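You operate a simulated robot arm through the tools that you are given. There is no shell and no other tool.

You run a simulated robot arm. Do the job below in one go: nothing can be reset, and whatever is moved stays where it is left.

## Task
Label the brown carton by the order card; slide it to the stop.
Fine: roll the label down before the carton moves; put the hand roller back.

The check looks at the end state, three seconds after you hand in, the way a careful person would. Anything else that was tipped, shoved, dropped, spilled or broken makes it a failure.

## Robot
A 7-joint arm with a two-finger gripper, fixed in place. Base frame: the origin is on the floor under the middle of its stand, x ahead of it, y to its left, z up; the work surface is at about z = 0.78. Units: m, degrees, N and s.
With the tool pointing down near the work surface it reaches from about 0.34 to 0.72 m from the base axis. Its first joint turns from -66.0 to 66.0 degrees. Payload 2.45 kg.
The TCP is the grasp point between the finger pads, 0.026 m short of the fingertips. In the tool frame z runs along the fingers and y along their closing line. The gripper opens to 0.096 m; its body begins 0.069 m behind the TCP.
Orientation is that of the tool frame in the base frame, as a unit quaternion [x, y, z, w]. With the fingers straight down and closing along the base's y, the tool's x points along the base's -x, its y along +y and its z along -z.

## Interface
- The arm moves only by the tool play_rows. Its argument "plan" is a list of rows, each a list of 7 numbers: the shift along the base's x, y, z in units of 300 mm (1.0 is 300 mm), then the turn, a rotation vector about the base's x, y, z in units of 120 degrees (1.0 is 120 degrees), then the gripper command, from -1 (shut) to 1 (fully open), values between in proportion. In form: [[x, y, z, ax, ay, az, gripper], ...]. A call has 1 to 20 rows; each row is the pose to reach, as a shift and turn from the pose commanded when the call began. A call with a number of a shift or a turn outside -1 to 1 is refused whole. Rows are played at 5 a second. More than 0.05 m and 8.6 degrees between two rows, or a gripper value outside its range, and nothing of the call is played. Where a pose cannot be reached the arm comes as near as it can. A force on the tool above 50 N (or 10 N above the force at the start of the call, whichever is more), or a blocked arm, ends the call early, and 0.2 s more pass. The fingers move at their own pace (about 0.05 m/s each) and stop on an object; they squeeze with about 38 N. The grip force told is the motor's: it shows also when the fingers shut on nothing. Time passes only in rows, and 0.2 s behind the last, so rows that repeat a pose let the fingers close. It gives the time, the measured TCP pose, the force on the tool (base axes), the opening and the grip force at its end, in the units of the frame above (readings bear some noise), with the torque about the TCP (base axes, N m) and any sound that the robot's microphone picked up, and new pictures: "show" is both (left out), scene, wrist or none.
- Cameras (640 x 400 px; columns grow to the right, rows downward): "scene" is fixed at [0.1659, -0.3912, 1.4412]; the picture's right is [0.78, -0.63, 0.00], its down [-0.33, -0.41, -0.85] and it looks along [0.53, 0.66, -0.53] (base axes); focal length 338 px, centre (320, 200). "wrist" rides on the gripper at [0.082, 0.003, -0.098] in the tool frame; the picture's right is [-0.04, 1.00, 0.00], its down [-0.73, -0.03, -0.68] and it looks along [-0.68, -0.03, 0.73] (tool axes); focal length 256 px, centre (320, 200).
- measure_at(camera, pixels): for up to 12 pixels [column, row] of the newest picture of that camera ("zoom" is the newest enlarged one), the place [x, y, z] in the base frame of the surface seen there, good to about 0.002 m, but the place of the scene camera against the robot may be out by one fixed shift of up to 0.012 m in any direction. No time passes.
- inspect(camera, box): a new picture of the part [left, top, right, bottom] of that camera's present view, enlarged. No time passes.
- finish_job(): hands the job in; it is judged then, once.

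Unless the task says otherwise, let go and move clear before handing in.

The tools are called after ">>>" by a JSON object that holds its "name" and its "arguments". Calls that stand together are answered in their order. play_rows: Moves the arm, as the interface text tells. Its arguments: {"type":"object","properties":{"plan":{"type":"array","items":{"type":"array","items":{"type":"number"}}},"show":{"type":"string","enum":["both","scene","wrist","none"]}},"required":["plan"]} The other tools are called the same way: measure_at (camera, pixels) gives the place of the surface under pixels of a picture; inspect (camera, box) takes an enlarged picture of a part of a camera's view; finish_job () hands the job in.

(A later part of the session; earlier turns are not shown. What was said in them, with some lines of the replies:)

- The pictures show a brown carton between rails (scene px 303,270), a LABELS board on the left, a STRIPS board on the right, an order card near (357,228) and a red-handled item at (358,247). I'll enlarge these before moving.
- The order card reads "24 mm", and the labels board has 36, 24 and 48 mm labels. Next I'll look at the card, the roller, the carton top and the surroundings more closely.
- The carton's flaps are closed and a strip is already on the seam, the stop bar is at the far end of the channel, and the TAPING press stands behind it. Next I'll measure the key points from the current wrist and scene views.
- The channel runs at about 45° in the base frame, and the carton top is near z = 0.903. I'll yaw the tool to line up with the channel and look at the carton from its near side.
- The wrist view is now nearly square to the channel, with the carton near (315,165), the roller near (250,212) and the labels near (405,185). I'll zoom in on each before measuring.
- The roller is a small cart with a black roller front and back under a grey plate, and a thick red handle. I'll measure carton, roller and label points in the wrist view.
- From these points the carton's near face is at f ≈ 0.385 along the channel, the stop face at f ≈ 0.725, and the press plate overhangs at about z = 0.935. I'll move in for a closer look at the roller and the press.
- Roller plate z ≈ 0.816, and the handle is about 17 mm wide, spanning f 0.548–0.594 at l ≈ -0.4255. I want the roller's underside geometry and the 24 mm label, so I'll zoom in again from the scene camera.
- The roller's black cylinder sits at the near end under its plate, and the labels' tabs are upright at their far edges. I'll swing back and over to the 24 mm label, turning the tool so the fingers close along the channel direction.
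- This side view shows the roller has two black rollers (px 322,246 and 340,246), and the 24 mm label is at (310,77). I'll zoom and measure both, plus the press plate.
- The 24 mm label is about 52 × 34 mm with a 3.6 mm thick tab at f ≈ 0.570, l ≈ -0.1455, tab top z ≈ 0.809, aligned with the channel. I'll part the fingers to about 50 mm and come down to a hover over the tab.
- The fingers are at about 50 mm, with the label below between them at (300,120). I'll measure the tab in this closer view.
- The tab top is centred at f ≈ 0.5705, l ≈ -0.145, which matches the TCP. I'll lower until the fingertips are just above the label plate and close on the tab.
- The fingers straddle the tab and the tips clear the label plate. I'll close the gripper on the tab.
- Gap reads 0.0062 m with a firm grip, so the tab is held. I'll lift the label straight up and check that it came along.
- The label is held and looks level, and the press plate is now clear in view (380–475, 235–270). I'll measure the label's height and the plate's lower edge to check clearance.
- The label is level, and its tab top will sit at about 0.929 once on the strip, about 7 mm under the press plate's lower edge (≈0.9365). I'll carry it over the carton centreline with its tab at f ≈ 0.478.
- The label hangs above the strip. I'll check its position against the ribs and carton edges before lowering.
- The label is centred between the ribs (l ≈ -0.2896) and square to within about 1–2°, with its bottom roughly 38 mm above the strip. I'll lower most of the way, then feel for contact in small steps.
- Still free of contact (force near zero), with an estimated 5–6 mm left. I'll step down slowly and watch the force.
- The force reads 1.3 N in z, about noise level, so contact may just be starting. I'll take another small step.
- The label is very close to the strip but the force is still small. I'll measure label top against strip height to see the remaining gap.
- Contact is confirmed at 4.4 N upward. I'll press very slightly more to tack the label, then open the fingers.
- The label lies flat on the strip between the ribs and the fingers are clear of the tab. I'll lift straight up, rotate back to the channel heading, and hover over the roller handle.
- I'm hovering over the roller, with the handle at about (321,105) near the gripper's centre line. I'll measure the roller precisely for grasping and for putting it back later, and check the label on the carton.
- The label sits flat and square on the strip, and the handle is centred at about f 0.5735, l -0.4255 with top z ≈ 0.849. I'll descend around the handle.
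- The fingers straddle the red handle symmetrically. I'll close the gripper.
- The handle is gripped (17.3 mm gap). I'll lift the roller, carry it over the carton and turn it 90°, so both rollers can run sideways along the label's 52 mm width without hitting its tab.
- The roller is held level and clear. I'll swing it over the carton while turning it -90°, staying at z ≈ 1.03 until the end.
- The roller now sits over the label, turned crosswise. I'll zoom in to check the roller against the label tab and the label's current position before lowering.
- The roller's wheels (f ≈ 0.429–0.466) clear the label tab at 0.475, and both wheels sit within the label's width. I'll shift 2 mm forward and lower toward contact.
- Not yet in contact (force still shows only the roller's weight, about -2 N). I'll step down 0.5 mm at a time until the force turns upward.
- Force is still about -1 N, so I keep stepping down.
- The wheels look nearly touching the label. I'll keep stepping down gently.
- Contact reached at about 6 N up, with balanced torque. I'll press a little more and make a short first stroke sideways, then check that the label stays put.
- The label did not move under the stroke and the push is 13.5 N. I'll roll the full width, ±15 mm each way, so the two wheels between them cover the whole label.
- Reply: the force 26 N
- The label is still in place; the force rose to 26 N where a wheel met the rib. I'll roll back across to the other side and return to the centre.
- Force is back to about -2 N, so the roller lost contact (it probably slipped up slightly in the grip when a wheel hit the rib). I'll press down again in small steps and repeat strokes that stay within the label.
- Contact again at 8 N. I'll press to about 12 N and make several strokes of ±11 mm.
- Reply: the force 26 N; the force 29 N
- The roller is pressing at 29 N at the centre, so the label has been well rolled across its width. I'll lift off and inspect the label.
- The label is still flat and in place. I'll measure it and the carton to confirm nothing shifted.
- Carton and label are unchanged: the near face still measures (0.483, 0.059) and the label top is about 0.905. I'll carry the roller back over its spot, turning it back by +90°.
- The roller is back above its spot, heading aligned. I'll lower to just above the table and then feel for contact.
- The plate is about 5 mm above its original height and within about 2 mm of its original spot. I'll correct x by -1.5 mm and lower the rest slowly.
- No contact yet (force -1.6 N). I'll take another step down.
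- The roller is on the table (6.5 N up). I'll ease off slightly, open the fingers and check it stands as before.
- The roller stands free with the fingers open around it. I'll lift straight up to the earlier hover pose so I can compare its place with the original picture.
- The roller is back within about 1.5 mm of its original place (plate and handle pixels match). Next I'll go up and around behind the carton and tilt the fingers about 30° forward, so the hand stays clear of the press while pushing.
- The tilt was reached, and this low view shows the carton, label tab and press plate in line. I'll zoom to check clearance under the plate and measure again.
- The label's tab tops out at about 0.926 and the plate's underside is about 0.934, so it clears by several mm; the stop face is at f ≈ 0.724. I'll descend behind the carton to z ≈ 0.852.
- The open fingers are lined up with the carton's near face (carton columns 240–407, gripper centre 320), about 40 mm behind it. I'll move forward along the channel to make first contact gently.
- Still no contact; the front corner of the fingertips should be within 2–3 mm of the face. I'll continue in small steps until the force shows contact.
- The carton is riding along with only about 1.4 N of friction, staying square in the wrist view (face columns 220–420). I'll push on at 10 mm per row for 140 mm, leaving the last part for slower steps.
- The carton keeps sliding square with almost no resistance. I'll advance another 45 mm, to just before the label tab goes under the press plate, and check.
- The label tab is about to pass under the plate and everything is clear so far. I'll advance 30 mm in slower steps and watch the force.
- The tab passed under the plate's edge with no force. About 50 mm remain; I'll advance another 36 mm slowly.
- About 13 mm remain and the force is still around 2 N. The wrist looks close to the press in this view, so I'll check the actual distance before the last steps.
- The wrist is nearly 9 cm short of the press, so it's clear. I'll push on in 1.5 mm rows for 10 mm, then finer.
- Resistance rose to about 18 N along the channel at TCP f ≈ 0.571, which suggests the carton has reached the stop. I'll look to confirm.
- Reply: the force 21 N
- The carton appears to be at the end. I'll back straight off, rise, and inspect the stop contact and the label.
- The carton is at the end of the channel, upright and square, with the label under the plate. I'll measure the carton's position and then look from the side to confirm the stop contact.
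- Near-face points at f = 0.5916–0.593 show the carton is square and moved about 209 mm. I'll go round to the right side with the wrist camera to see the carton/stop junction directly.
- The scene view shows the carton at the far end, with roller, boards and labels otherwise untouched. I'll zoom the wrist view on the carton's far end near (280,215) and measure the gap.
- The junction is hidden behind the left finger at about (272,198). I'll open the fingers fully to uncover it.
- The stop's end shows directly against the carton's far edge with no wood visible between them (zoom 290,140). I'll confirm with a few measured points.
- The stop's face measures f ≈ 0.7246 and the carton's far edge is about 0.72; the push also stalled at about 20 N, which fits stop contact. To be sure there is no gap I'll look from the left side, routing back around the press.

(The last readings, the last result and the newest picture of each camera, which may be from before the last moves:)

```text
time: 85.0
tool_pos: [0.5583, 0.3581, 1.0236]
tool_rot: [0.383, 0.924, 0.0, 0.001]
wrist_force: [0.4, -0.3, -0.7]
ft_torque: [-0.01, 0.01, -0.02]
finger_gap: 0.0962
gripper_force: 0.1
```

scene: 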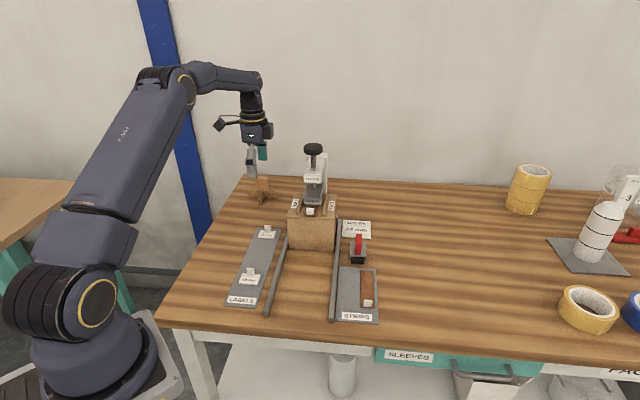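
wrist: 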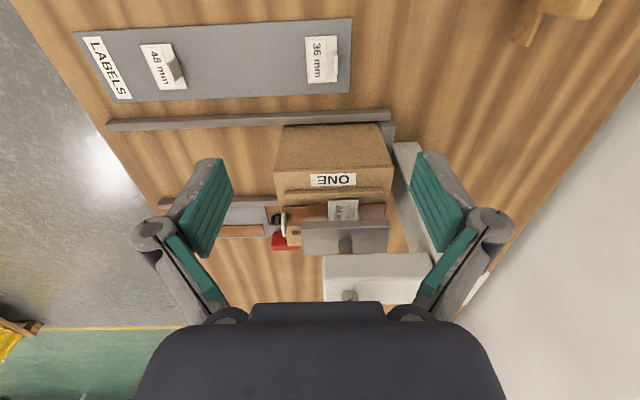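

From the left the carton and stop meet near (390,130), with the label under the plate at (343,210). I'll zoom in there and measure.

>>> {"name": "inspect", "arguments": {"camera": "wrist", "box": [360, 100, 420, 180]}}

>>> {"name": "inspect", "arguments": {"camera": "wrist", "box": [265, 160, 405, 270]}}

>>> {"name": "measure_at", "arguments": {"camera": "wrist", "pixels": [[376, 128], [381, 130], [384, 136], [388, 140], [386, 127], [390, 127], [388, 132], [391, 136], [340, 205], [348, 208], [335, 218], [338, 150]]}}

```text
5.00 times, centred on (390, 140) of wrist
```

zoom: 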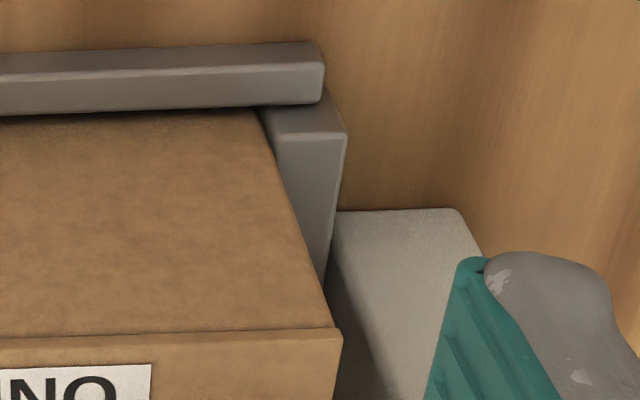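

```text
3.64 times, centred on (335, 215) of wrist
```

zoom: 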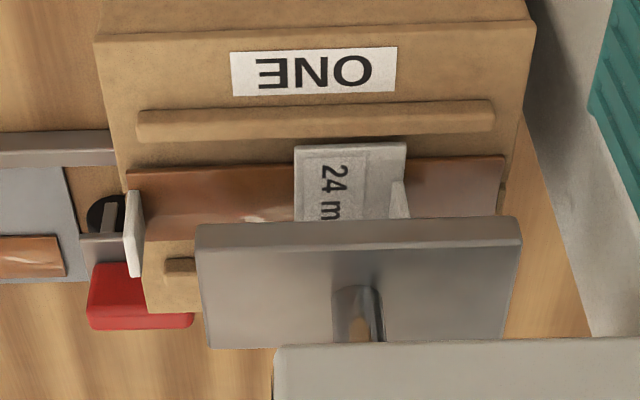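

```text
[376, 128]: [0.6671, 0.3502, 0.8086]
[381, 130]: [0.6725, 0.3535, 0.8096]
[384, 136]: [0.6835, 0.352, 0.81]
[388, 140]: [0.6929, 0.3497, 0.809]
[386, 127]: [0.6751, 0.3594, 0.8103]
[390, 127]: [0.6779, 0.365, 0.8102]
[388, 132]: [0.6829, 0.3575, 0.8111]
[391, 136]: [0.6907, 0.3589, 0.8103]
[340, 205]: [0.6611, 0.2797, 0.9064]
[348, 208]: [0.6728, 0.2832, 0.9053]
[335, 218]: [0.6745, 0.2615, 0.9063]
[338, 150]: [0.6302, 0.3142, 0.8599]
```

The stop's top (f ≈ 0.7255) is right up against the carton's far edge, within about 2 mm, and the label lies flat at z ≈ 0.906 with its tab clear of the plate. I'll withdraw the arm to a clear pose and take one last look.

>>> {"name": "play_rows", "arguments": {"plan": [[-0.04, -0.04, 0.06, 0, 0, 0, 1], [-0.13, -0.14, 0.14, 0, 0, 0, 1], [-0.22, -0.24, 0.22, 0, 0, 0, 1], [-0.31, -0.34, 0.3, 0, 0, 0, 1], [-0.4, -0.44, 0.36, 0, 0, 0, 1], [-0.47, -0.53, 0.4, 0, 0, 0, 1], [-0.47, -0.53, 0.4, 0, 0, 0, 1]], "show": "both"}}

>>> {"name": "inspect", "arguments": {"camera": "scene", "box": [210, 140, 410, 330]}}

```text
time: 86.6
tool_pos: [0.4168, 0.2009, 1.1411]
tool_rot: [0.383, 0.924, 0.0, 0.0]
wrist_force: [-0.5, 0.4, 0.0]
ft_torque: [0.03, 0.02, 0.03]
finger_gap: 0.096
gripper_force: 0.0
```

scene: 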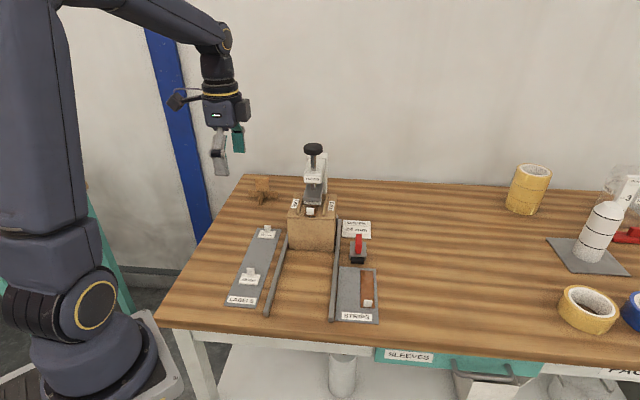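
wrist: 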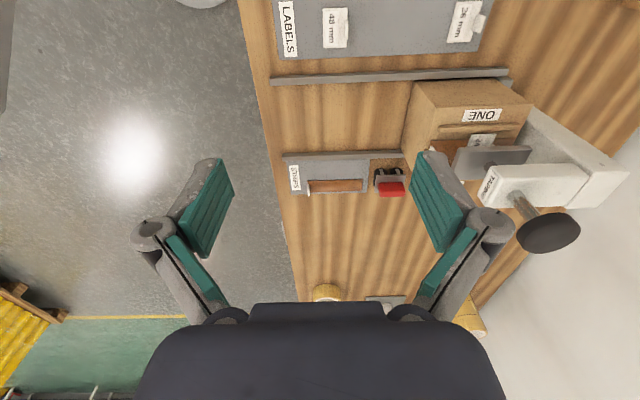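

```text
2.11 times, centred on (310, 235) of scene
```

zoom: 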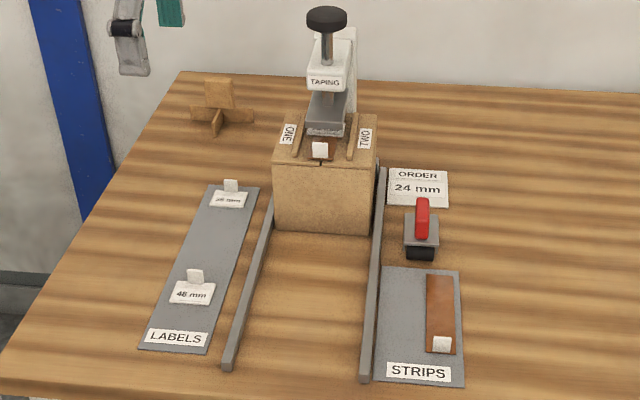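

The last view shows the carton square at the stop with the 24 mm label on top, the roller back beside the order card (scene 358,245), everything else as it was, and the arm clear. I'm handing in.

>>> {"name": "finish_job", "arguments": {}}

```text
The job is handed in.
```

The carton carries the 24 mm label the order card asked for and sits at the stop. I've handed the job in, but no result has come back yet.

- **Label:** It lies flat on top of the carton, over the brown strip and between the two ribs. The 36 mm and 48 mm labels were not touched.
- **Rolling:** I rolled the label with the hand roller before the carton moved, with several passes across its full 52 mm width. I rolled sideways because the label's upright tab blocks rolling along the channel. A band of about 7 mm next to the tab was not rolled.
- **Carton:** It slid about 209 mm along the channel, and the push stalled at about 20 N when it reached the stop. Seen from the left side, any gap to the stop is at most about 2 mm. The label tab passed under the press plate without touching it.
- **Roller:** It is back beside the order card, within about 1.5 mm of where it started.

In the last picture nothing else looked moved or tipped. The gripper is empty and the arm is clear of the bench.
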